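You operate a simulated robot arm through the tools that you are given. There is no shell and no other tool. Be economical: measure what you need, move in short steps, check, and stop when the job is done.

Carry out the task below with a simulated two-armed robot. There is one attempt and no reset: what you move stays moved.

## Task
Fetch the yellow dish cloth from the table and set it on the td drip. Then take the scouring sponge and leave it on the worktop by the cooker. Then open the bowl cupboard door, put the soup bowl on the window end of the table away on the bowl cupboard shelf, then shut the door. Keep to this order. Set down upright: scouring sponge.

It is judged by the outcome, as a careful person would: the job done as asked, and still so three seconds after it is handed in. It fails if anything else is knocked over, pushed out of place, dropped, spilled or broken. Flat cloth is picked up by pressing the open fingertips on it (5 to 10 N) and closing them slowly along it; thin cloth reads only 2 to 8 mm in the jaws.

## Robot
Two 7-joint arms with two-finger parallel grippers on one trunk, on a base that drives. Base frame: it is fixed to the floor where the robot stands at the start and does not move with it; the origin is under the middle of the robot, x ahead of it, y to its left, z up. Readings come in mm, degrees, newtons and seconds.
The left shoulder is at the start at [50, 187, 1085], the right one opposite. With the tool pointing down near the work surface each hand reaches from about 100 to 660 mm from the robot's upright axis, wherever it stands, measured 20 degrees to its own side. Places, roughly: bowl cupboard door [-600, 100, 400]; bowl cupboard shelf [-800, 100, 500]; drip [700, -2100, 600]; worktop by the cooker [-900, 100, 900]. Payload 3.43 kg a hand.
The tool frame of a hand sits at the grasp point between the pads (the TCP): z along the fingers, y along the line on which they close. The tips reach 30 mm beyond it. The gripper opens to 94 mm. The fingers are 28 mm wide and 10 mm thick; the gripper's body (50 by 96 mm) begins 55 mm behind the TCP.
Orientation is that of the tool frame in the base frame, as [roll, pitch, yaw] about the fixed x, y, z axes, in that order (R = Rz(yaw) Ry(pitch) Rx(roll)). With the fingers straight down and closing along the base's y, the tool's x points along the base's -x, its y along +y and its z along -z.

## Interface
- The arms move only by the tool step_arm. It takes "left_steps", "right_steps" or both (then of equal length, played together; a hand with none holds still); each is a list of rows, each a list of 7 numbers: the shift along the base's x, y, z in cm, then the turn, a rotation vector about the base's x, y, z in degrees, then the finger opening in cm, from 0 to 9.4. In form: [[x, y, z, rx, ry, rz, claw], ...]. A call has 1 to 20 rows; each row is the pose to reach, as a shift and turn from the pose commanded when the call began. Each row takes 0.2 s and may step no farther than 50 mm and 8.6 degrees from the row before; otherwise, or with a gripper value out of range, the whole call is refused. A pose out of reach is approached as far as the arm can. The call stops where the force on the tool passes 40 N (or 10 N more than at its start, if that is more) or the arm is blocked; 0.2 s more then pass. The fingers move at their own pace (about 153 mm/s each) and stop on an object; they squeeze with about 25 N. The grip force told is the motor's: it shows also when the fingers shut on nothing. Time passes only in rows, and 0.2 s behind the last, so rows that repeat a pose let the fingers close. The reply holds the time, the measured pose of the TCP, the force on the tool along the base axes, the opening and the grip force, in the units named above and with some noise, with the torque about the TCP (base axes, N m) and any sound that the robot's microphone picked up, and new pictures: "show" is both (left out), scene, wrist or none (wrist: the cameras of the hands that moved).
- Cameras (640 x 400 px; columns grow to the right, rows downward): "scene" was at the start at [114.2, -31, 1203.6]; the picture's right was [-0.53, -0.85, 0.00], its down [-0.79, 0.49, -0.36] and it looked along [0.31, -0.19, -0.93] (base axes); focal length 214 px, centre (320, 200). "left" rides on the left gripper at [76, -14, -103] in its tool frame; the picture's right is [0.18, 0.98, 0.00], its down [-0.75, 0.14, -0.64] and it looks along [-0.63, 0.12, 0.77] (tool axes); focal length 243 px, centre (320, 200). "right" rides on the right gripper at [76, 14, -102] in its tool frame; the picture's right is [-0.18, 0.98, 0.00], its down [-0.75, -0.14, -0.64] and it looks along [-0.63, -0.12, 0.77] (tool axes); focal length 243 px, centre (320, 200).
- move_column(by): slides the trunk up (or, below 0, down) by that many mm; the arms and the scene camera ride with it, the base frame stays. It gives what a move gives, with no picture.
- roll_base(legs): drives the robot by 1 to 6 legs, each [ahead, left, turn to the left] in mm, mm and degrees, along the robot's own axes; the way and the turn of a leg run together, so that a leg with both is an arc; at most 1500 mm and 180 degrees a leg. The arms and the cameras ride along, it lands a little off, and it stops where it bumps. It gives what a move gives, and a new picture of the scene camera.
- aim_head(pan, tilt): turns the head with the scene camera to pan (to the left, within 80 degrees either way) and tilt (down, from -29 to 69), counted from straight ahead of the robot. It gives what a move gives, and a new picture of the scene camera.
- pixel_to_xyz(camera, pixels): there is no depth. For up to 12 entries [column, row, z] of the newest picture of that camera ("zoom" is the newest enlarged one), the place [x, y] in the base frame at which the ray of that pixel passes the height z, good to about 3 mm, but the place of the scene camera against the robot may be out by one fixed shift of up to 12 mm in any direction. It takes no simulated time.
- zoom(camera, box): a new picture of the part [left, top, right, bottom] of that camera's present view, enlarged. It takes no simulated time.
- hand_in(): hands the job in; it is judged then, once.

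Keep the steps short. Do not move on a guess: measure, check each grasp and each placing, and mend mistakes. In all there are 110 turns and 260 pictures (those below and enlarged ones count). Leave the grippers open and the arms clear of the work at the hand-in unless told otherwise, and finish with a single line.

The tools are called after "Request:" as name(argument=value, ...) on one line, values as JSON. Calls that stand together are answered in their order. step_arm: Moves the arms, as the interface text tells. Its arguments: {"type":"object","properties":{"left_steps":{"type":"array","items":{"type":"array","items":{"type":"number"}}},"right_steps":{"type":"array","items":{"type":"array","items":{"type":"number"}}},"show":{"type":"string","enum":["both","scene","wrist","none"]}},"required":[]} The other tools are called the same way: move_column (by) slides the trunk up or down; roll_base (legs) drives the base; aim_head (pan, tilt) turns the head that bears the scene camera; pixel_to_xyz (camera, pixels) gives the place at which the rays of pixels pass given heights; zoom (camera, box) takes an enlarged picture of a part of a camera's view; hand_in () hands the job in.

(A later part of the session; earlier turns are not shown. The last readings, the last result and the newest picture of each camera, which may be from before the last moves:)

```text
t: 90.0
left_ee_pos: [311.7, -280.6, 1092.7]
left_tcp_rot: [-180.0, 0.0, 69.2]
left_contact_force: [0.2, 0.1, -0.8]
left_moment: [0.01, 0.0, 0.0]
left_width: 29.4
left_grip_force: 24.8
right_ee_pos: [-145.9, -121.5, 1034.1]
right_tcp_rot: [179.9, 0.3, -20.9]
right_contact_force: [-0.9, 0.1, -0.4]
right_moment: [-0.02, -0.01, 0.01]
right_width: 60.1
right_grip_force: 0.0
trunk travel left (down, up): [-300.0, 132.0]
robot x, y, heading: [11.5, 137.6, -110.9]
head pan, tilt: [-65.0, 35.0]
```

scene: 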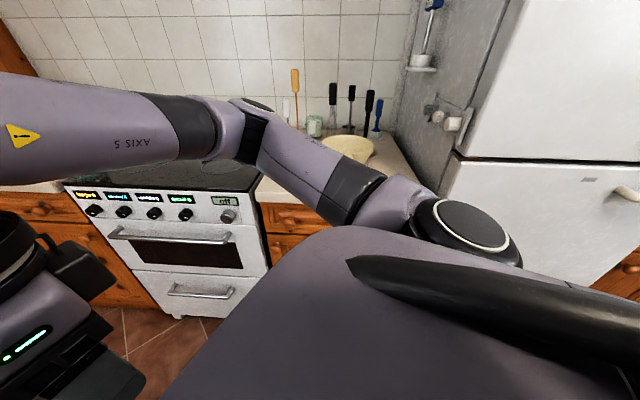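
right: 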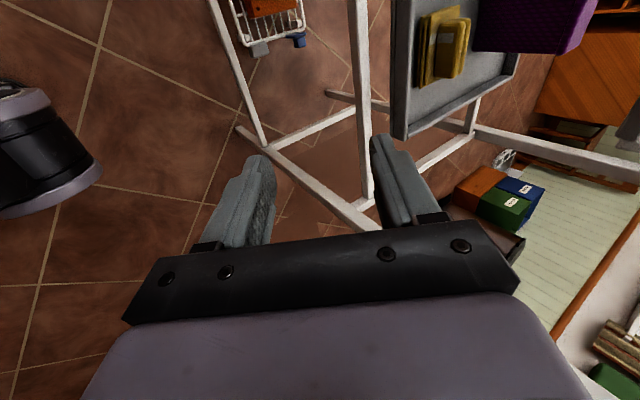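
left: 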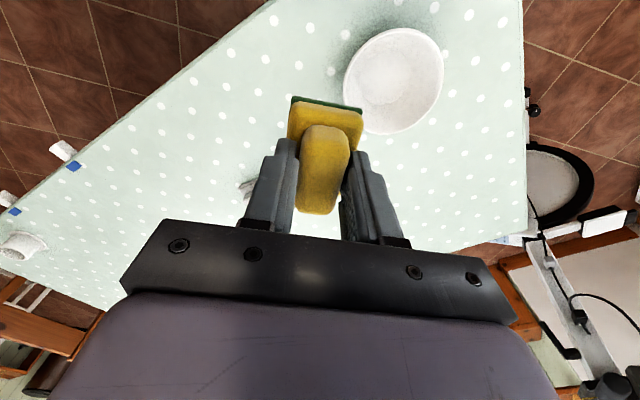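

I see the cooker, and to its right a narrow worktop with a cupboard below, next to the fridge. I'll turn the rest.

Request:
roll_base(legs=[[0, 0, -69]])

Request:
aim_head(pan=0, tilt=30)

Request:
aim_head(pan=20, tilt=45)

```text
t: 93.4
left_ee_pos: [-265.5, -287.7, 1091.3]
left_tcp_rot: [-180.0, 0.0, 0.6]
left_contact_force: [0.1, 0.1, -0.7]
left_moment: [-0.01, -0.02, 0.0]
left_width: 29.3
left_grip_force: 25.1
right_ee_pos: [-283.0, 194.9, 1034.1]
right_tcp_rot: [-179.9, 0.5, -89.6]
right_contact_force: [-1.1, -0.1, -0.2]
right_moment: [0.0, -0.02, -0.03]
right_width: 60.0
right_grip_force: 0.0
trunk travel left (down, up): [-300.0, 132.0]
robot x, y, heading: [19.6, 133.7, -179.4]
head pan, tilt: [-65.0, 35.0]
```

scene: 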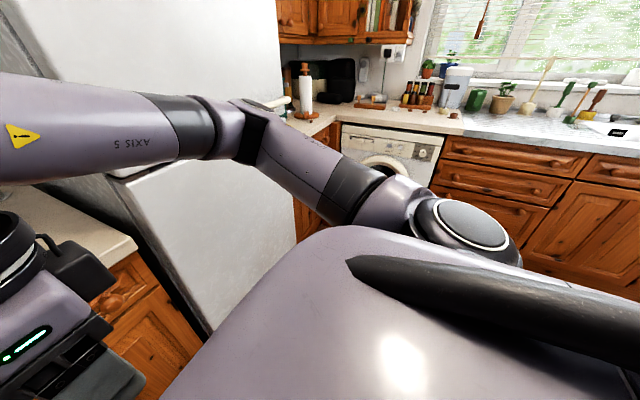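

```text
t: 94.8
left_ee_pos: [-263.9, -290.1, 1092.4]
left_tcp_rot: [-179.9, -0.1, 0.5]
left_contact_force: [0.4, 0.6, -0.5]
left_moment: [-0.01, -0.01, -0.02]
left_width: 29.2
left_grip_force: 25.1
right_ee_pos: [-283.4, 195.7, 1034.5]
right_tcp_rot: [-180.0, 0.4, -89.7]
right_contact_force: [-0.1, -0.1, 0.0]
right_moment: [-0.01, 0.01, -0.01]
right_width: 60.0
right_grip_force: 0.0
trunk travel left (down, up): [-300.0, 132.0]
robot x, y, heading: [16.8, 136.9, -179.6]
head pan, tilt: [0.0, 30.0]
```

scene: 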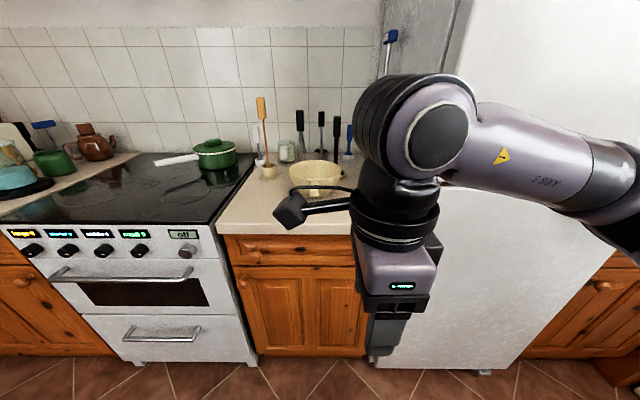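

```text
t: 95.6
left_ee_pos: [-265.8, -288.1, 1091.3]
left_tcp_rot: [180.0, 0.1, 0.5]
left_contact_force: [0.7, -0.2, -0.3]
left_moment: [-0.02, -0.01, 0.03]
left_width: 29.0
left_grip_force: 25.1
right_ee_pos: [-284.4, 196.1, 1035.2]
right_tcp_rot: [180.0, 0.4, -89.7]
right_contact_force: [0.3, 0.3, -1.1]
right_moment: [-0.01, 0.01, 0.0]
right_width: 60.0
right_grip_force: 0.0
trunk travel left (down, up): [-300.0, 132.0]
robot x, y, heading: [16.6, 138.2, -179.8]
head pan, tilt: [20.0, 45.0]
```

scene: 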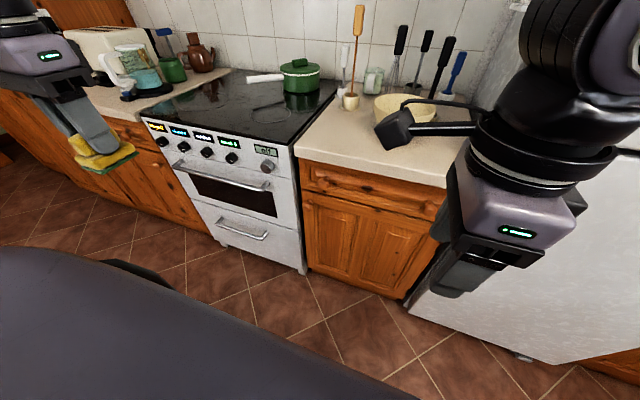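

The worktop between cooker and fridge is free at its front-left. I'll measure it.

Request:
pixel_to_xyz(camera="scene", pixels=[[297, 155, 900], [445, 187, 900], [350, 106, 900], [376, 120, 900], [345, 135, 900], [340, 95, 900], [400, 155, 900], [385, 260, 450], [300, 190, 700], [408, 298, 100], [430, 265, 450]])

Request:
zoom(camera="scene", box=[280, 50, 480, 310])

```text
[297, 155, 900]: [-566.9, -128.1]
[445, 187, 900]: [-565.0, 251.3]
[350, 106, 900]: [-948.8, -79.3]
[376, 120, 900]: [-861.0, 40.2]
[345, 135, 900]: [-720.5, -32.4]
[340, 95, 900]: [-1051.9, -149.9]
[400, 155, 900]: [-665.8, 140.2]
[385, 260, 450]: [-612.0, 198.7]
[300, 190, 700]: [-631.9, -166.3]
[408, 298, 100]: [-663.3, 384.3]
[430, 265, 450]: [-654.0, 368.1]
```

```text
1.54 times, centred on (380, 180) of scene
```

zoom: 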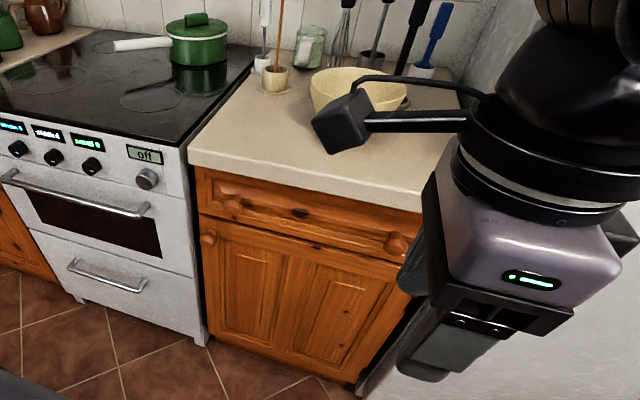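

The free area is x −600…−800, y −80…220 (cooker side at y≈−130). I'll drive closer and raise the left hand over (−720, 20).

Request:
roll_base(legs=[[127, -62, 0]])

Request:
step_arm(left_steps=[[-3, 3, 0, 0, 0, 0, 0], [-6, 6, 0, 0, 0, 0, 0], [-9, 9, 0, 0, 0, 0, 0], [-12, 12, 0, 0, 0, 0, 0], [-15, 15, 0, 0, 0, 0, 0], [-18, 18, 0, 0, 0, 0, 0], [-21, 21, -1, 0, 0, 0, 0], [-24, 24, -2, 0, 0, 0, 0], [-28, 24.5, -3, 0, 0, 0, 0], [-32, 24.5, -4, 0, 0, 0, 0], [-33, 24.5, -4, 0, 0, 0, 0]])

```text
t: 96.9
left_ee_pos: [-391.8, -226.0, 1091.7]
left_tcp_rot: [179.9, -0.1, 0.3]
left_contact_force: [0.3, 0.1, -0.6]
left_moment: [-0.01, -0.02, 0.01]
left_width: 29.0
left_grip_force: 24.4
right_ee_pos: [-407.3, 258.5, 1034.3]
right_tcp_rot: [180.0, 0.4, -89.7]
right_contact_force: [0.3, 0.0, 0.3]
right_moment: [0.04, -0.02, -0.03]
right_width: 59.8
right_grip_force: 0.0
trunk travel left (down, up): [-300.0, 132.0]
robot x, y, heading: [-102.5, 201.2, -180.0]
head pan, tilt: [20.0, 45.0]
```

scene: 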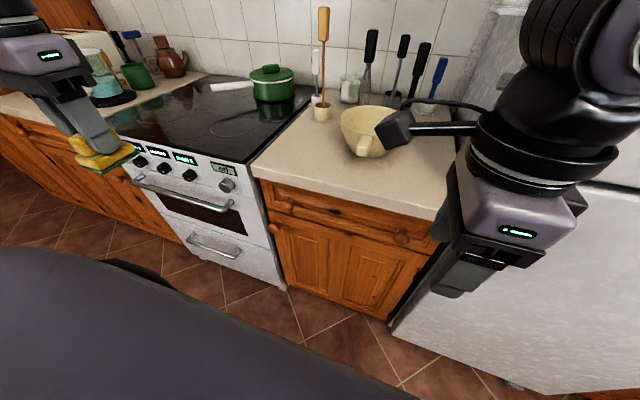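

```text
t: 99.3
left_ee_pos: [-629.8, -36.1, 1039.0]
left_tcp_rot: [180.0, 0.1, 0.4]
left_contact_force: [-0.3, -0.2, -1.0]
left_moment: [0.0, 0.01, -0.01]
left_width: 29.2
left_grip_force: 25.0
left hand out of reach, approached as far as the arm can: row 8, 9, 10, 11
right_ee_pos: [-407.7, 257.8, 1035.6]
right_tcp_rot: [-179.9, 0.4, -89.8]
right_contact_force: [0.7, 0.7, -0.3]
right_moment: [-0.01, 0.01, -0.04]
right_width: 59.7
right_grip_force: 0.0
trunk travel left (down, up): [-300.0, 132.0]
robot x, y, heading: [-107.0, 195.5, -180.0]
head pan, tilt: [20.0, 45.0]
```

scene: 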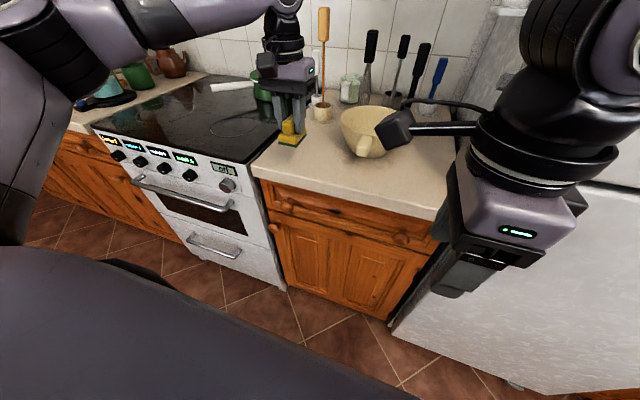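
left: 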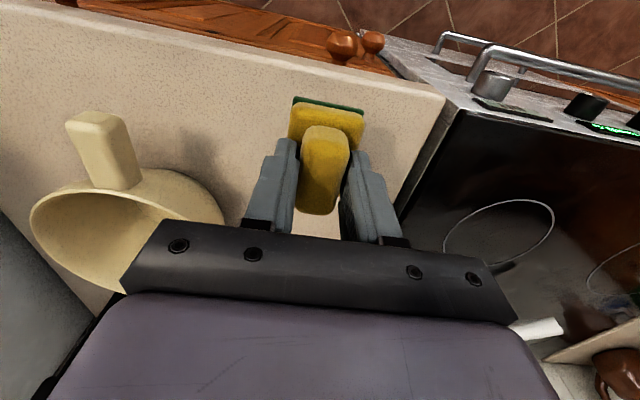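

The hand is at its reach limit; it's already over the worktop at (−630,−36). I'll nudge the base 50 mm ahead and 40 mm right for a safer margin from the edge.

Request:
roll_base(legs=[[50, -40, 0]])

Request:
step_arm(left_steps=[[0, 0, -2, 0, 0, 0, 0], [0, 0, -4, 0, 0, 0, 0], [0, 0, -6, 0, 0, 0, 0], [0, 0, -6.5, 0, 0, 0, 0], [0, 0, -6.5, 0, 0, 0, 0]])

Request:
zoom(camera="scene", box=[230, 60, 430, 220])

```text
t: 100.3
left_ee_pos: [-681.0, 5.3, 1039.1]
left_tcp_rot: [-180.0, 0.0, 0.2]
left_contact_force: [0.9, 0.5, 0.1]
left_moment: [-0.04, -0.02, -0.02]
left_width: 29.3
left_grip_force: 24.6
right_ee_pos: [-458.6, 299.5, 1033.6]
right_tcp_rot: [180.0, 0.4, -89.8]
right_contact_force: [0.2, 0.3, 0.8]
right_moment: [-0.01, 0.01, -0.01]
right_width: 60.2
right_grip_force: 0.1
trunk travel left (down, up): [-300.0, 132.0]
robot x, y, heading: [-153.6, 240.7, -179.6]
head pan, tilt: [20.0, 45.0]
```

scene: 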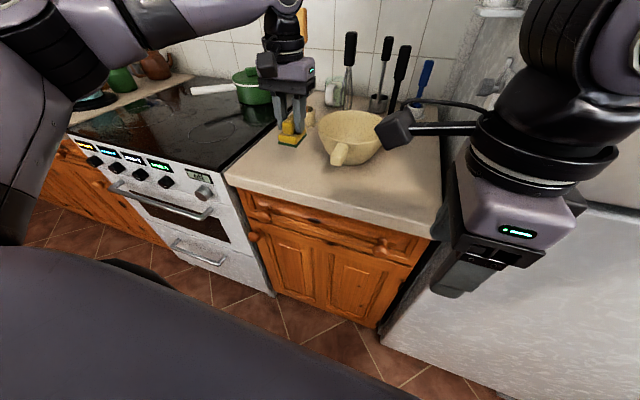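

```text
t: 101.5
left_ee_pos: [-678.3, 5.0, 973.3]
left_tcp_rot: [-179.9, 0.1, 0.3]
left_contact_force: [-0.3, -0.3, -1.2]
left_moment: [0.03, -0.03, 0.04]
left_width: 29.1
left_grip_force: 25.1
right_ee_pos: [-458.4, 299.7, 1034.7]
right_tcp_rot: [180.0, 0.4, -89.8]
right_contact_force: [0.0, -0.3, -0.5]
right_moment: [-0.02, -0.05, 0.0]
right_width: 59.9
right_grip_force: 0.1
trunk travel left (down, up): [-300.0, 132.0]
robot x, y, heading: [-157.5, 239.7, -179.7]
head pan, tilt: [20.0, 45.0]
```

scene: 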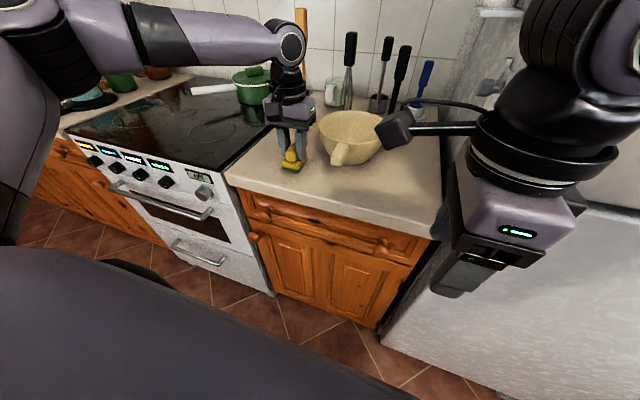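
left: 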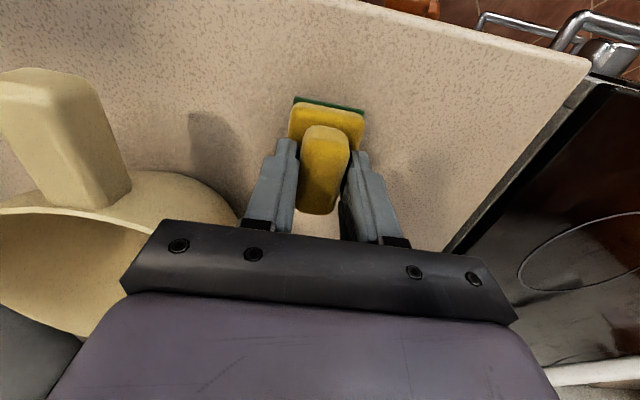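

```text
2.50 times, centred on (330, 140) of scene
```

zoom: 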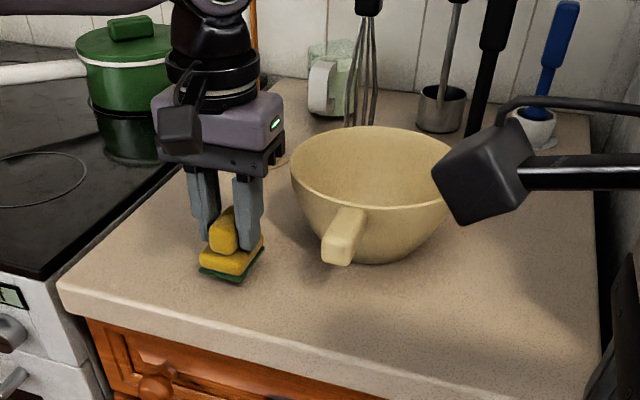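

The pan's rim is near the palm, so I'll shift 3 cm toward the cooker side (edge at y≈−128) and then lower.

Request:
step_arm(left_steps=[[0, -1.5, 0, 0, 0, 0, 0], [0, -3, 0, 0, 0, 0, 0], [0, -3, -0.6, 0, 0, 0, 0], [0, -3, -1.0, 0, 0, 0, 0], [0, -3, -1.3, 0, 0, 0, 0], [0, -3, -1.6, 0, 0, 0, 0], [0, -3, -1.6, 0, 0, 0, 0]], show="wrist")

Request:
zoom(camera="scene", box=[250, 100, 350, 190])

```text
t: 103.1
left_ee_pos: [-678.4, -25.5, 962.5]
left_tcp_rot: [-180.0, 0.7, 0.5]
left_contact_force: [-0.7, -8.1, 35.5]
left_moment: [0.4, -0.59, -0.02]
left_width: 29.1
left_grip_force: 24.9
right_ee_pos: [-455.7, 299.0, 1035.7]
right_tcp_rot: [179.7, 0.4, -89.8]
right_contact_force: [-0.3, -0.1, 0.2]
right_moment: [-0.04, 0.01, 0.02]
right_width: 60.1
right_grip_force: 0.1
trunk travel left (down, up): [-300.0, 132.0]
robot x, y, heading: [-161.0, 237.5, -180.0]
head pan, tilt: [20.0, 45.0]
```

left: 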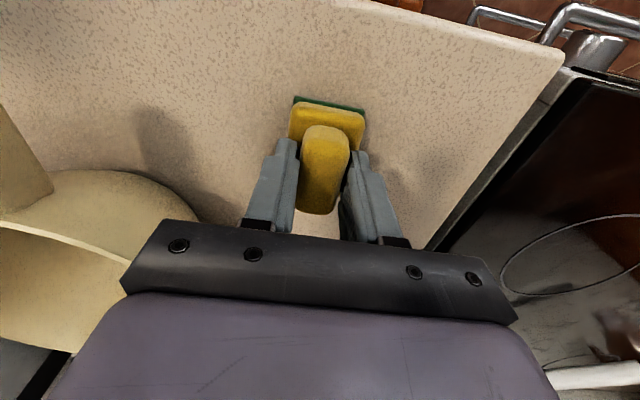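

```text
4.44 times, centred on (300, 145) of scene
```

zoom: 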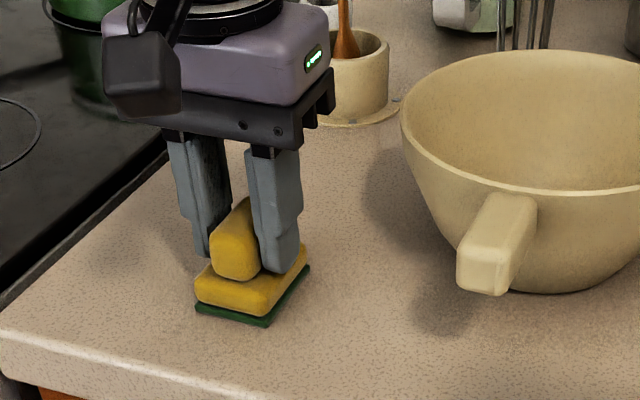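

It's down (35 N pressing). I'll ease up a few mm and open gently to 5 cm.

Request:
step_arm(left_steps=[[0, 0, 0.3, 0, 0, 0, 0], [0, 0, 0.4, 0, 0, 0, 0], [0, 0, 0.4, 0, 0, 0, 3.2], [0, 0, 0.4, 0, 0, 0, 3.8], [0, 0, 0.4, 0, 0, 0, 4.5], [0, 0, 0.4, 0, 0, 0, 5], [0, 0, 0.4, 0, 0, 0, 5]], show="wrist")

```text
t: 104.7
left_ee_pos: [-679.0, -25.5, 961.8]
left_tcp_rot: [180.0, 0.0, 0.2]
left_contact_force: [2.6, 0.5, 5.3]
left_moment: [0.16, -0.09, -0.06]
left_width: 49.9
left_grip_force: 0.0
right_ee_pos: [-457.1, 298.3, 1034.1]
right_tcp_rot: [179.8, 0.4, -89.8]
right_contact_force: [-0.3, -0.2, -0.6]
right_moment: [-0.02, 0.02, 0.02]
right_width: 59.9
right_grip_force: 0.1
trunk travel left (down, up): [-300.0, 132.0]
robot x, y, heading: [-161.0, 240.8, -179.7]
head pan, tilt: [20.0, 45.0]
```

left: 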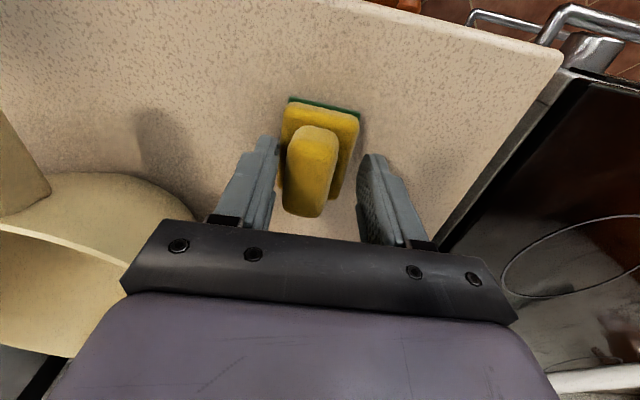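

Released upright. I'll lift straight up and draw back.

Request:
step_arm(left_steps=[[0, 0, 1, 0, 0, 0, 5], [0, 0, 3, 0, 0, 0, 5], [0, 0, 6, 0, 0, 0, 5], [0, 0, 10, 0, 0, 0, 5], [4, -3, 12, 0, 0, 0, 5], [8, -6, 13, 0, 0, 0, 5], [11, -9, 13, 0, 0, 0, 5], [14, -12, 13, 0, 0, 0, 5], [17, -15, 13, 0, 0, 0, 5], [20, -18, 13, 0, 0, 0, 5], [23, -21, 13, 0, 0, 0, 5], [26, -21, 13, 0, 0, 0, 5], [29, -21, 13, 0, 0, 0, 5]], show="scene")

Request:
zoom(camera="scene", box=[220, 60, 440, 340])

```text
refused: row 5 steps farther than a row can; nothing moved
```

```text
1.43 times, centred on (330, 200) of scene
```

zoom: 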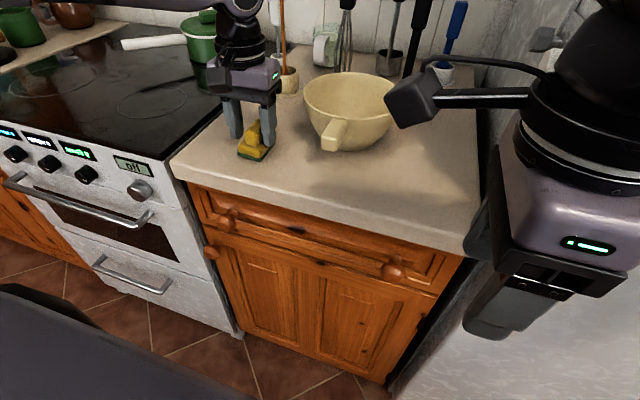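

Request:
step_arm(left_steps=[[0, 0, 1, 0, 0, 0, 5], [0, 0, 3, 0, 0, 0, 5], [0, 0, 6, 0, 0, 0, 5], [0, 0, 10, 0, 0, 0, 5], [3, -2, 12, 0, 0, 0, 5], [6, -4, 13, 0, 0, 0, 5], [9, -7, 13, 0, 0, 0, 5], [12, -10, 13, 0, 0, 0, 5], [15, -13, 13, 0, 0, 0, 5], [18, -16, 13, 0, 0, 0, 5], [21, -19, 13, 0, 0, 0, 5], [24, -21, 13, 0, 0, 0, 5], [28, -21, 13, 0, 0, 0, 5]], show="scene")

Request:
zoom(camera="scene", box=[220, 60, 440, 340])

Request:
pixel_to_xyz(camera="scene", pixels=[[254, 236, 720], [254, 236, 680], [254, 236, 640], [405, 275, 650], [247, 233, 750], [300, 300, 200], [377, 328, 100], [390, 265, 700]])

```text
t: 107.5
left_ee_pos: [-395.6, -232.5, 1090.8]
left_tcp_rot: [180.0, 0.1, 0.2]
left_contact_force: [1.6, -0.4, -0.2]
left_moment: [-0.02, 0.05, -0.01]
left_width: 50.0
left_grip_force: 0.2
right_ee_pos: [-458.1, 298.5, 1035.2]
right_tcp_rot: [179.9, 0.4, -89.8]
right_contact_force: [-0.5, 0.7, 0.0]
right_moment: [-0.02, 0.07, 0.0]
right_width: 59.9
right_grip_force: 0.1
trunk travel left (down, up): [-300.0, 132.0]
robot x, y, heading: [-159.0, 240.0, -180.0]
head pan, tilt: [20.0, 45.0]
```

scene: 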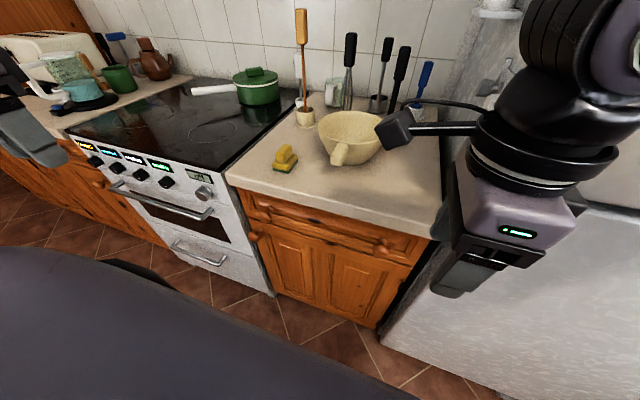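

```text
1.43 times, centred on (330, 200) of scene
```

zoom: 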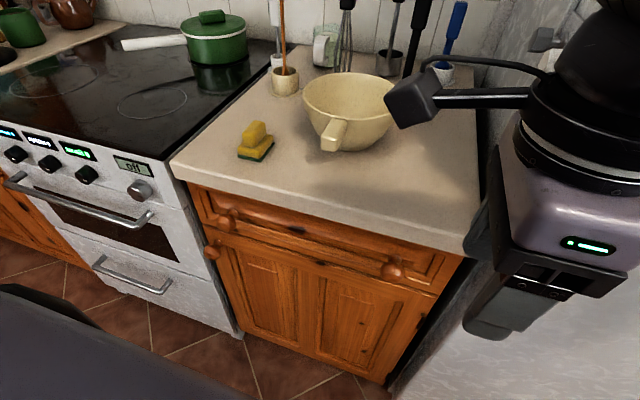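

```text
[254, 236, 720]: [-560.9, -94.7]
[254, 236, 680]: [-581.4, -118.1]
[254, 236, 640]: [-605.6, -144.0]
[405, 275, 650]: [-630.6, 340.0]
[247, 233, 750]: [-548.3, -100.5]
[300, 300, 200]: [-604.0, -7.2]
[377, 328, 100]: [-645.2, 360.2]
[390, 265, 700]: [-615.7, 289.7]
```

The sponge stands upright on the worktop. Next is the cupboard door: its knob is top-left near (−575,−110,690) and the hinge should be on the fridge side. I'll back off and shift left to face the knob with the right hand.

Request:
roll_base(legs=[[-170, 0, 0], [0, 510, 0]])

Request:
aim_head(pan=-30, tilt=40)

Request:
zoom(camera="scene", box=[230, 80, 470, 340])

```text
t: 111.5
left_ee_pos: [-228.4, -734.3, 1089.5]
left_tcp_rot: [-179.9, 0.1, -0.2]
left_contact_force: [0.3, 0.7, 0.6]
left_moment: [0.03, 0.04, 0.0]
left_width: 50.2
left_grip_force: 0.1
right_ee_pos: [-285.8, -201.0, 1034.0]
right_tcp_rot: [-180.0, 0.5, -90.2]
right_contact_force: [-0.6, -0.6, 0.0]
right_moment: [0.05, 0.02, -0.01]
right_width: 59.8
right_grip_force: 0.0
trunk travel left (down, up): [-300.0, 132.0]
robot x, y, heading: [9.7, -263.8, 179.9]
head pan, tilt: [20.0, 45.0]
```

scene: 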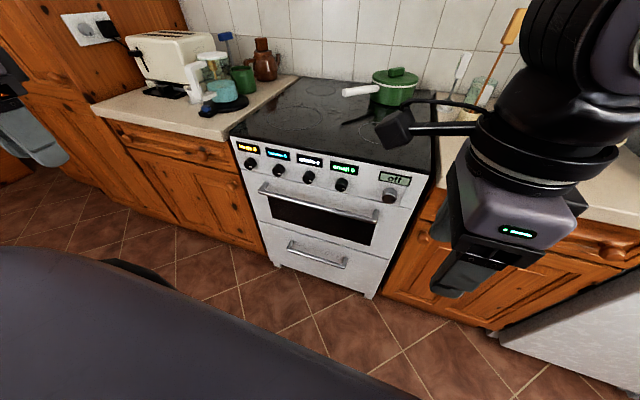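

```text
t: 112.7
left_ee_pos: [-228.4, -734.0, 1088.9]
left_tcp_rot: [-180.0, 0.1, 0.0]
left_contact_force: [0.3, -1.3, -0.8]
left_moment: [0.03, 0.0, 0.0]
left_width: 50.5
left_grip_force: 0.0
right_ee_pos: [-285.7, -202.7, 1035.2]
right_tcp_rot: [-179.9, 0.4, -90.2]
right_contact_force: [-0.5, 0.4, -0.7]
right_moment: [-0.01, -0.01, 0.01]
right_width: 60.0
right_grip_force: 0.1
trunk travel left (down, up): [-300.0, 132.0]
robot x, y, heading: [17.7, -261.6, 179.6]
head pan, tilt: [-30.0, 40.0]
```

scene: 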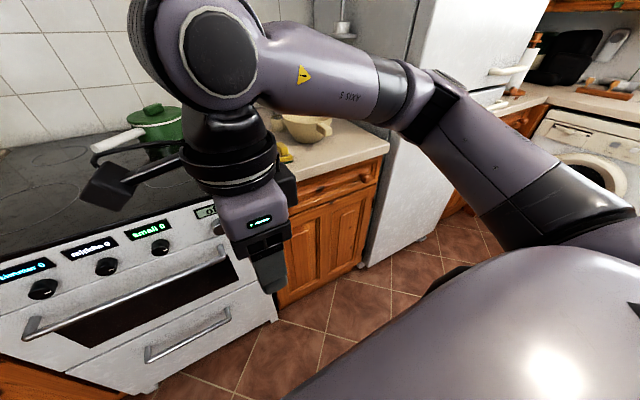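

```text
1.54 times, centred on (350, 210) of scene
```

zoom: 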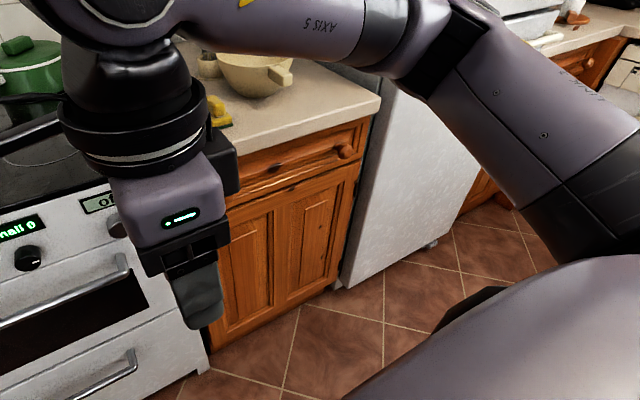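

The arm blocks the view. I'll lower the trunk 250 mm, then swing the right hand to point forward at the knob's height (closing vertically, camera on the left).

Request:
move_column(by=-250)

Request:
step_arm(right_steps=[[-1, 0, 0, 0, 8.2, 0, 6], [-2, 0, 0, 0, 16.4, 0, 6], [-3, 0, 0, 0, 24.6, 0, 6], [-4, 0, 0, 0, 32.8, 0, 6], [-5, 0, -1, 0, 41, 0, 6], [-6, 0, -2, 0, 49.2, 0, 6], [-7, 0, -3, 0, 57.4, 0, 6], [-8, 0, -4, 0, 65.6, 0, 6], [-9, 0, -5, 0, 73.8, 0, 6], [-10, 0, -6, 0, 82, 0, 6], [-11, 0, -7, 0, 90, 0, 6], [-11, 0, -7, 0, 90, 0, 6]])

```text
t: 115.3
left_ee_pos: [-227.6, -733.5, 840.0]
left_tcp_rot: [-180.0, 0.1, -0.1]
left_contact_force: [-0.1, 0.3, -1.0]
left_moment: [0.02, 0.0, -0.03]
left_width: 50.0
left_grip_force: 0.1
right_ee_pos: [-285.1, -200.9, 784.7]
right_tcp_rot: [-180.0, 0.4, -90.1]
right_contact_force: [0.4, -0.2, 0.1]
right_moment: [0.03, 0.02, -0.01]
right_width: 59.9
right_grip_force: 0.0
trunk travel left (down, up): [-50.0, 382.0]
robot x, y, heading: [13.7, -261.7, 179.9]
head pan, tilt: [-30.0, 40.0]
```

```text
t: 117.9
left_ee_pos: [-227.9, -733.9, 839.8]
left_tcp_rot: [180.0, 0.1, -0.1]
left_contact_force: [0.5, 0.2, 0.0]
left_moment: [-0.01, 0.01, 0.01]
left_width: 50.0
left_grip_force: 0.0
right_ee_pos: [-397.3, -200.8, 714.9]
right_tcp_rot: [89.9, -0.2, -90.4]
right_contact_force: [0.2, 0.5, -0.1]
right_moment: [0.02, 0.0, 0.0]
right_width: 60.0
right_grip_force: 0.0
trunk travel left (down, up): [-50.0, 382.0]
robot x, y, heading: [12.5, -262.8, 180.0]
head pan, tilt: [-30.0, 40.0]
```

scene: 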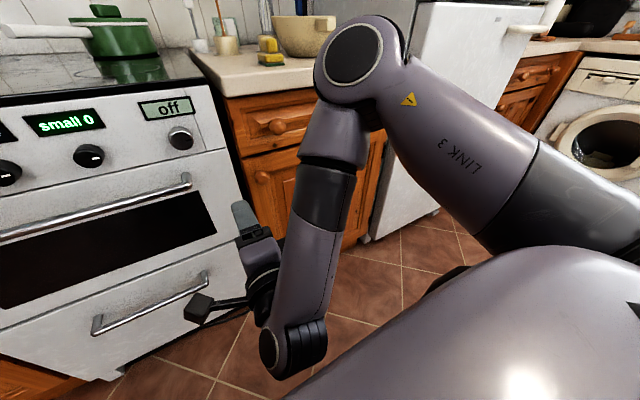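
right: 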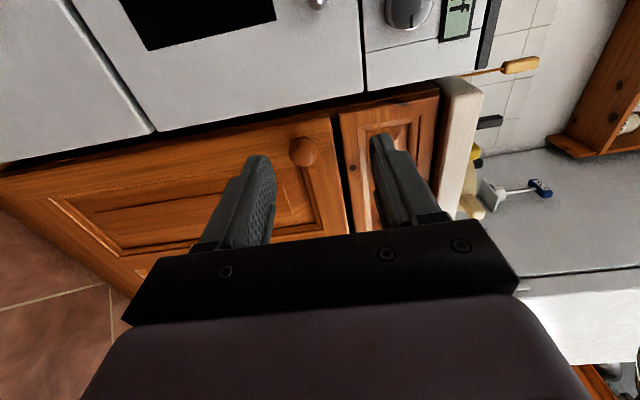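

I see the knob at (303,152) in the wrist view and at (263,178) in the scene. I'll triangulate it and the door edges.

Request:
pixel_to_xyz(camera="right", pixels=[[303, 152, 660], [303, 152, 680], [303, 152, 700], [332, 120, 700], [332, 120, 720], [348, 230, 700], [348, 230, 720]])

Request:
pixel_to_xyz(camera="scene", pixels=[[263, 178, 660], [263, 178, 680], [263, 178, 700], [244, 157, 720], [276, 126, 800]])

Request:
zoom(camera="scene", box=[200, 60, 440, 260])

Request:
zoom(camera="right", box=[180, 80, 460, 260])

```text
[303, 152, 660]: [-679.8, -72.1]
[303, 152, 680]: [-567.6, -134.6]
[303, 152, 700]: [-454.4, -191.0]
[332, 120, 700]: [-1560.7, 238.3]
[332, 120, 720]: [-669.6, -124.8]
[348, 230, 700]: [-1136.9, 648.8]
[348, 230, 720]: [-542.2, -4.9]
```

```text
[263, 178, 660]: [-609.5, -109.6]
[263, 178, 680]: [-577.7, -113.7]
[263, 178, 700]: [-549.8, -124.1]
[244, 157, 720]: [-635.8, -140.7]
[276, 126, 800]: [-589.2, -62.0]
```

```text
2.00 times, centred on (320, 160) of scene
```

zoom: 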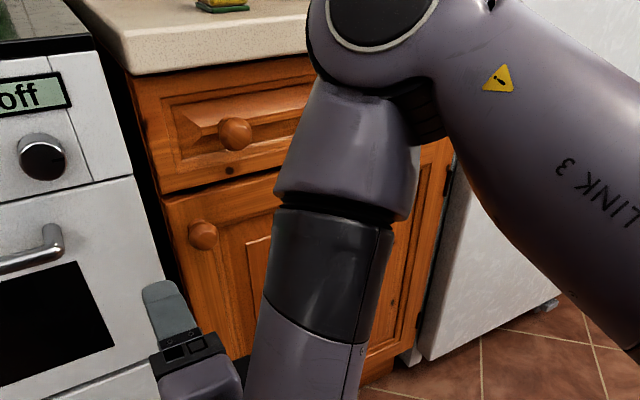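

```text
2.22 times, centred on (320, 170) of right
```

zoom: 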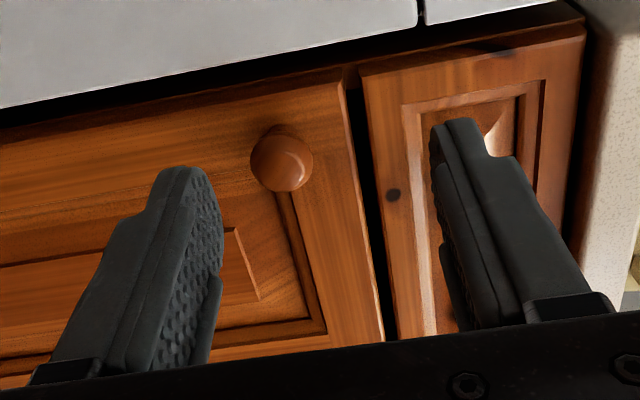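

The knob is at about (−587,−122,677), 30 mm across. I'll align the hand in front of it.

Request:
step_arm(right_steps=[[0, 2, -1, 0, 0, 0, 6], [0, 4, -2, 0, 0, 0, 6], [-2, 6, -3, 0, 0, 0, 6], [-5, 7.8, -3.8, 0, 0, 0, 6], [-8, 7.8, -3.8, 0, 0, 0, 6], [-11, 7.8, -3.8, 0, 0, 0, 6], [-11, 7.8, -3.8, 0, 0, 0, 6]])

Request:
zoom(camera="right", box=[180, 60, 460, 240])

Request:
zoom(camera="scene", box=[200, 60, 400, 260])

```text
t: 119.5
left_ee_pos: [-228.6, -733.7, 839.1]
left_tcp_rot: [179.9, 0.0, 0.0]
left_contact_force: [-0.2, 0.0, 0.2]
left_moment: [0.0, -0.05, 0.01]
left_width: 50.1
left_grip_force: 0.0
right_ee_pos: [-494.8, -169.6, 702.0]
right_tcp_rot: [90.2, -0.2, -90.7]
right_contact_force: [0.2, 0.1, 0.2]
right_moment: [-0.02, 0.01, 0.02]
right_width: 59.7
right_grip_force: 0.1
right hand out of reach, approached as far as the arm can: row 3, 4, 5, 6, 7
trunk travel left (down, up): [-50.0, 382.0]
robot x, y, heading: [11.0, -262.2, 179.9]
head pan, tilt: [-30.0, 40.0]
```

scene: 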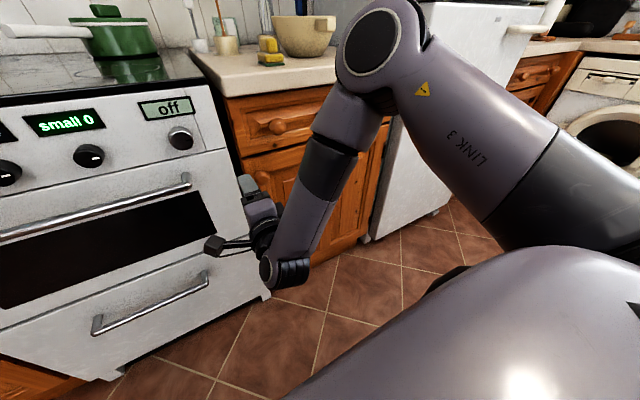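
right: 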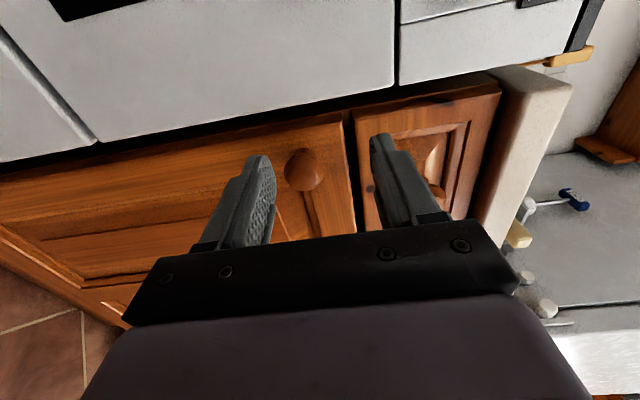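

```text
2.22 times, centred on (320, 150) of right
```

zoom: 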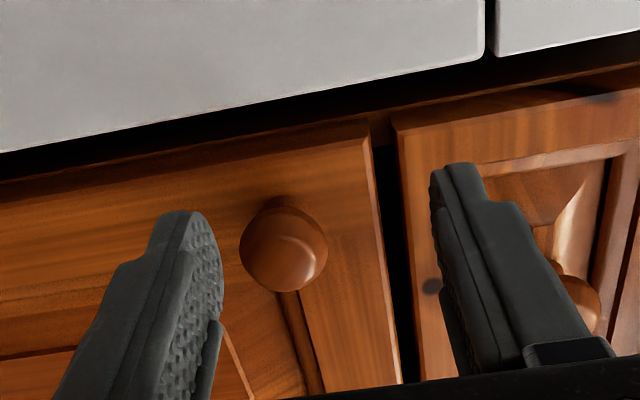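

```text
2.00 times, centred on (300, 160) of scene
```

zoom: 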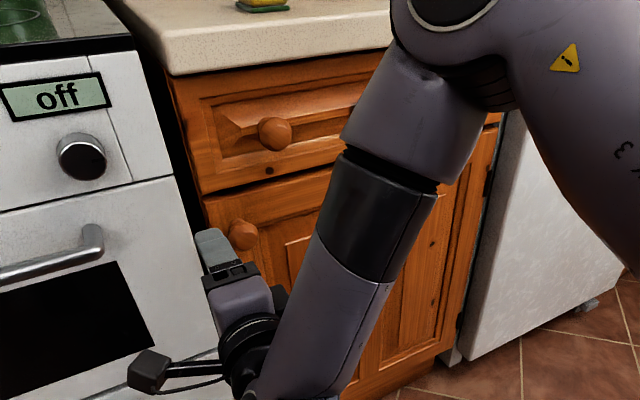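

The arm hits a joint limit here, so I'll use the base and trunk for alignment. First I'll re-measure the knob.

Request:
pixel_to_xyz(camera="right", pixels=[[304, 172, 670], [304, 172, 680], [304, 172, 690], [348, 117, 715], [362, 235, 715]])

Request:
move_column(by=-24)

Request:
roll_base(legs=[[25, -45, 0]])

Request:
step_arm(right_steps=[[0, 0, 0, 0, 0, 0, 6]], show="wrist")

```text
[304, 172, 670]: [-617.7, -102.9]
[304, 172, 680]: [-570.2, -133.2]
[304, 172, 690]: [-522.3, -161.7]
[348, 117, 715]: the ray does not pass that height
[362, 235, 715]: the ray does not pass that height
```

```text
t: 120.2
left_ee_pos: [-227.9, -733.0, 815.8]
left_tcp_rot: [180.0, 0.1, -0.2]
left_contact_force: [-0.4, 0.5, 0.5]
left_moment: [-0.03, -0.01, 0.02]
left_width: 50.0
left_grip_force: 0.0
right_ee_pos: [-493.4, -169.9, 677.0]
right_tcp_rot: [90.2, -0.2, -90.7]
right_contact_force: [-0.4, 0.2, 0.0]
right_moment: [0.02, -0.01, 0.02]
right_width: 59.6
right_grip_force: 0.1
trunk travel left (down, up): [-26.0, 406.0]
robot x, y, heading: [10.8, -260.5, 179.6]
head pan, tilt: [-30.0, 40.0]
```

```text
t: 121.1
left_ee_pos: [-250.9, -688.3, 815.2]
left_tcp_rot: [180.0, 0.2, -0.2]
left_contact_force: [-0.6, 0.0, 0.6]
left_moment: [0.01, -0.01, 0.0]
left_width: 50.2
left_grip_force: 0.1
right_ee_pos: [-519.7, -126.5, 678.2]
right_tcp_rot: [90.2, -0.2, -90.8]
right_contact_force: [-0.6, 0.1, 0.0]
right_moment: [0.01, 0.02, 0.0]
right_width: 60.0
right_grip_force: 0.1
trunk travel left (down, up): [-26.0, 406.0]
robot x, y, heading: [-13.3, -219.1, 179.9]
head pan, tilt: [-30.0, 40.0]
```

scene: 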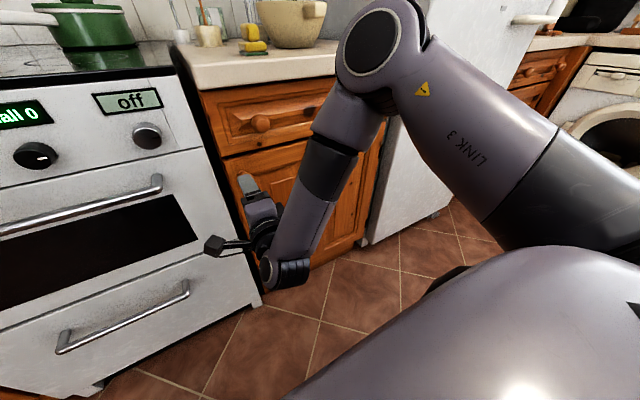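

```text
t: 121.5
left_ee_pos: [-252.2, -688.5, 816.3]
left_tcp_rot: [-180.0, 0.2, -0.1]
left_contact_force: [-1.3, 0.0, -0.8]
left_moment: [0.0, 0.01, -0.01]
left_width: 50.2
left_grip_force: 0.0
right_ee_pos: [-520.4, -126.3, 677.2]
right_tcp_rot: [90.2, -0.2, -90.6]
right_contact_force: [-0.5, -0.1, -0.4]
right_moment: [-0.03, 0.0, -0.06]
right_width: 59.9
right_grip_force: 0.0
trunk travel left (down, up): [-26.0, 406.0]
robot x, y, heading: [-13.1, -215.7, 179.8]
head pan, tilt: [-30.0, 40.0]
```

right: 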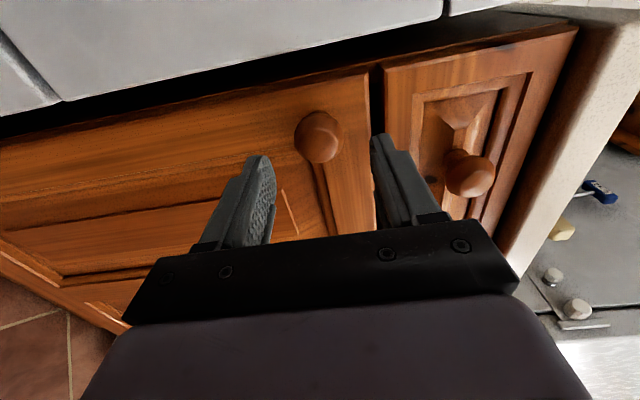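

Request:
pixel_to_xyz(camera="right", pixels=[[318, 138, 672], [318, 138, 676], [318, 138, 680], [318, 138, 684]])

```text
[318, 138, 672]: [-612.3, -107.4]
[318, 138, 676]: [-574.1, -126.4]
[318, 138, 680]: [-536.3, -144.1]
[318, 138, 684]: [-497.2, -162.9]
```

The knob is at (−587,−120,675), lined up within 6 mm. I'll drive 50 mm ahead to bring the open fingers around it.

Request:
roll_base(legs=[[50, -6, 0]])

Request:
step_arm(right_steps=[[0, 0, 0, 0, 0, 0, 6]], show="wrist")

Request:
zoom(camera="right", box=[200, 80, 440, 240])

```text
t: 122.5
left_ee_pos: [-301.5, -682.5, 816.2]
left_tcp_rot: [180.0, 0.1, -0.1]
left_contact_force: [-1.2, -0.3, -0.6]
left_moment: [-0.01, -0.01, 0.0]
left_width: 49.9
left_grip_force: 0.1
right_ee_pos: [-567.7, -120.0, 677.0]
right_tcp_rot: [90.2, -0.2, -90.7]
right_contact_force: [0.3, 0.1, -0.8]
right_moment: [0.01, 0.02, -0.02]
right_width: 59.9
right_grip_force: 0.1
trunk travel left (down, up): [-26.0, 406.0]
robot x, y, heading: [-61.3, -213.5, 179.9]
head pan, tilt: [-30.0, 40.0]
```

scene: 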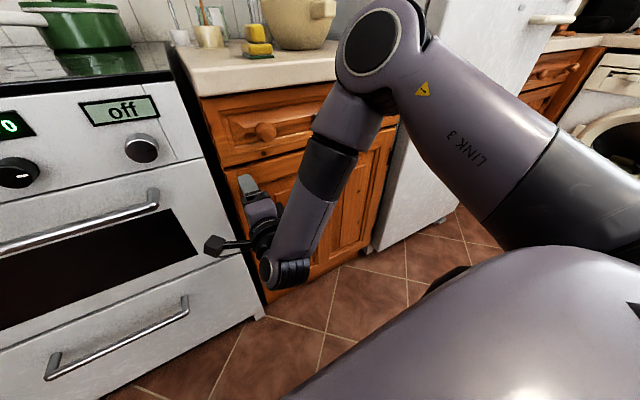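

```text
t: 122.9
left_ee_pos: [-301.3, -683.0, 815.9]
left_tcp_rot: [179.9, 0.0, -0.1]
left_contact_force: [0.7, -0.1, -0.8]
left_moment: [-0.01, -0.04, 0.04]
left_width: 49.9
left_grip_force: 0.1
right_ee_pos: [-569.0, -120.2, 676.4]
right_tcp_rot: [90.1, -0.2, -90.7]
right_contact_force: [0.0, 0.4, 0.2]
right_moment: [0.01, -0.02, 0.0]
right_width: 59.8
right_grip_force: 0.1
trunk travel left (down, up): [-26.0, 406.0]
robot x, y, heading: [-60.5, -213.4, 179.9]
head pan, tilt: [-30.0, 40.0]
```

right: 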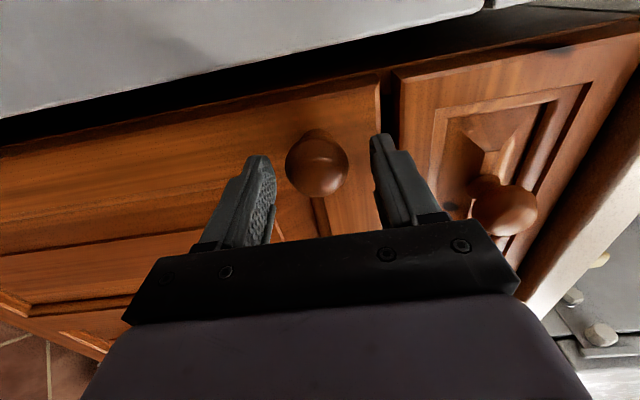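

```text
2.50 times, centred on (320, 160) of right
```

zoom: 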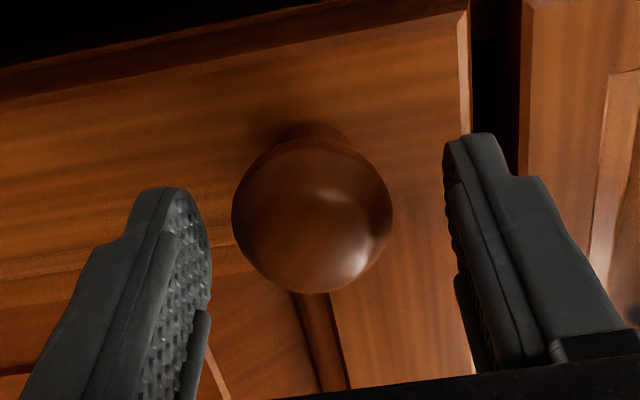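

The knob sits between the fingertips. I'll close on it.

Request:
step_arm(right_steps=[[0, 0, 0, 0, 0, 0, 4.5], [0, 0, 0, 0, 0, 0, 3.5], [0, 0, 0, 0, 0, 0, 2.5], [0, 0, 0, 0, 0, 0, 1], [0, 0, 0, 0, 0, 0, 0], [0, 0, 0, 0, 0, 0, 0]], show="wrist")

```text
t: 124.3
left_ee_pos: [-302.5, -682.3, 815.4]
left_tcp_rot: [180.0, 0.0, -0.1]
left_contact_force: [-0.2, -0.3, 0.3]
left_moment: [0.06, -0.02, 0.0]
left_width: 49.9
left_grip_force: 0.0
right_ee_pos: [-568.3, -120.8, 674.6]
right_tcp_rot: [90.5, -0.2, -90.6]
right_contact_force: [2.1, -3.0, -20.5]
right_moment: [-0.09, 0.49, -0.69]
right_width: 39.0
right_grip_force: 44.9
trunk travel left (down, up): [-26.0, 406.0]
robot x, y, heading: [-59.4, -212.1, 179.6]
head pan, tilt: [-30.0, 40.0]
```

right: 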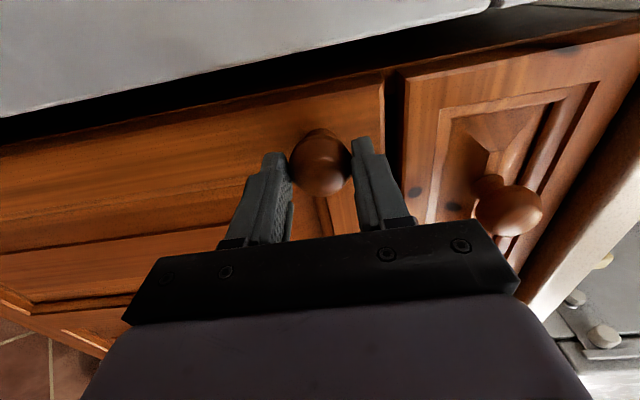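

The knob is firmly held (39 mm). I'll pull along the door's arc to about 20°, correcting 2 mm in height.

Request:
step_arm(right_steps=[[1.5, 0.1, -0.1, 0, 0, 0, 0], [3.0, 0.3, -0.2, 0, 0, 0, 0], [4.5, 0.5, -0.2, 0, 0, 0, 0], [6.0, 0.8, -0.2, 0, 0, 0, 0], [7.4, 1.1, -0.2, 0, 0, 0, 0], [8.9, 1.5, -0.2, 0, 0, 0, 0], [10.3, 1.9, -0.2, 0, 0, 0, 0], [11.8, 2.4, -0.2, 0, 0, 0, 0], [13.2, 2.9, -0.2, 0, 0, 0, 0], [14.6, 3.4, -0.2, 0, 0, 0, 0]])

```text
t: 126.2
left_ee_pos: [-303.4, -681.8, 815.8]
left_tcp_rot: [-179.9, 0.0, -0.1]
left_contact_force: [-0.2, -1.4, -0.5]
left_moment: [-0.01, -0.04, 0.03]
left_width: 50.1
left_grip_force: 0.0
right_ee_pos: [-442.6, -93.8, 675.1]
right_tcp_rot: [91.6, 0.2, -91.4]
right_contact_force: [-1.6, 5.1, -16.5]
right_moment: [-0.25, 0.83, 0.01]
right_width: 39.1
right_grip_force: 45.8
right hand out of reach, approached as far as the arm can: row 8, 9
trunk travel left (down, up): [-26.0, 406.0]
robot x, y, heading: [-60.6, -212.8, 179.9]
head pan, tilt: [-30.0, 40.0]
stopped in row 9 (right hand): the force on the tool passed its limit (the readings are from after the stop); the commanded pose is now the measured one
```

scene: 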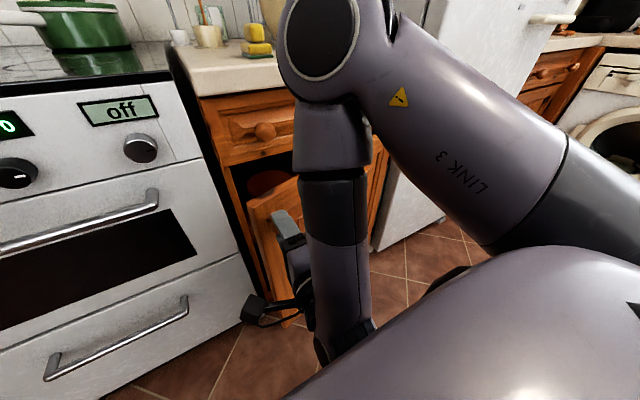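
right: 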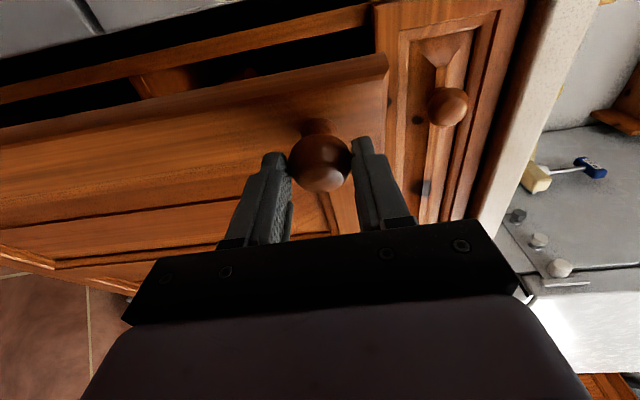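

The door is ajar by about 17° and the arm is at its near limit. I'll release the knob, back the base off, and check that the door stays.

Request:
step_arm(right_steps=[[0, 0, 0, 0, 0, 0, 4.5], [0, 0, 0, 0, 0, 0, 6], [0, 0, 0, 0, 0, 0, 7]], show="none")

Request:
roll_base(legs=[[-70, 0, 0]])

```text
t: 127.0
left_ee_pos: [-301.4, -682.2, 816.1]
left_tcp_rot: [180.0, 0.1, 0.0]
left_contact_force: [-0.4, -0.2, 0.6]
left_moment: [-0.02, -0.02, 0.01]
left_width: 50.0
left_grip_force: 0.0
right_ee_pos: [-442.7, -94.3, 676.5]
right_tcp_rot: [91.2, 0.1, -91.3]
right_contact_force: [-0.6, 0.1, 1.1]
right_moment: [-0.01, -0.05, -0.03]
right_width: 70.2
right_grip_force: 0.0
trunk travel left (down, up): [-26.0, 406.0]
robot x, y, heading: [-60.3, -207.6, 180.0]
head pan, tilt: [-30.0, 40.0]
```

```text
t: 128.0
left_ee_pos: [-232.4, -683.4, 815.2]
left_tcp_rot: [180.0, 0.1, -0.1]
left_contact_force: [-0.3, -0.2, -0.3]
left_moment: [-0.02, -0.01, -0.01]
left_width: 49.9
left_grip_force: 0.0
right_ee_pos: [-371.5, -94.2, 677.6]
right_tcp_rot: [91.3, 0.0, -91.2]
right_contact_force: [0.1, 1.3, -0.1]
right_moment: [-0.02, -0.01, -0.02]
right_width: 69.8
right_grip_force: 0.1
trunk travel left (down, up): [-26.0, 406.0]
robot x, y, heading: [8.0, -213.8, 179.9]
head pan, tilt: [-30.0, 40.0]
```

scene: 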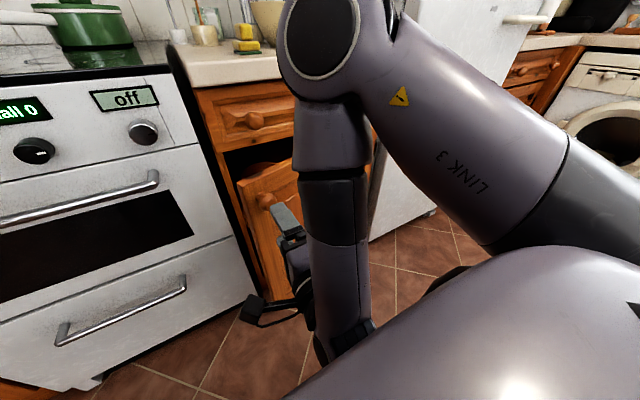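

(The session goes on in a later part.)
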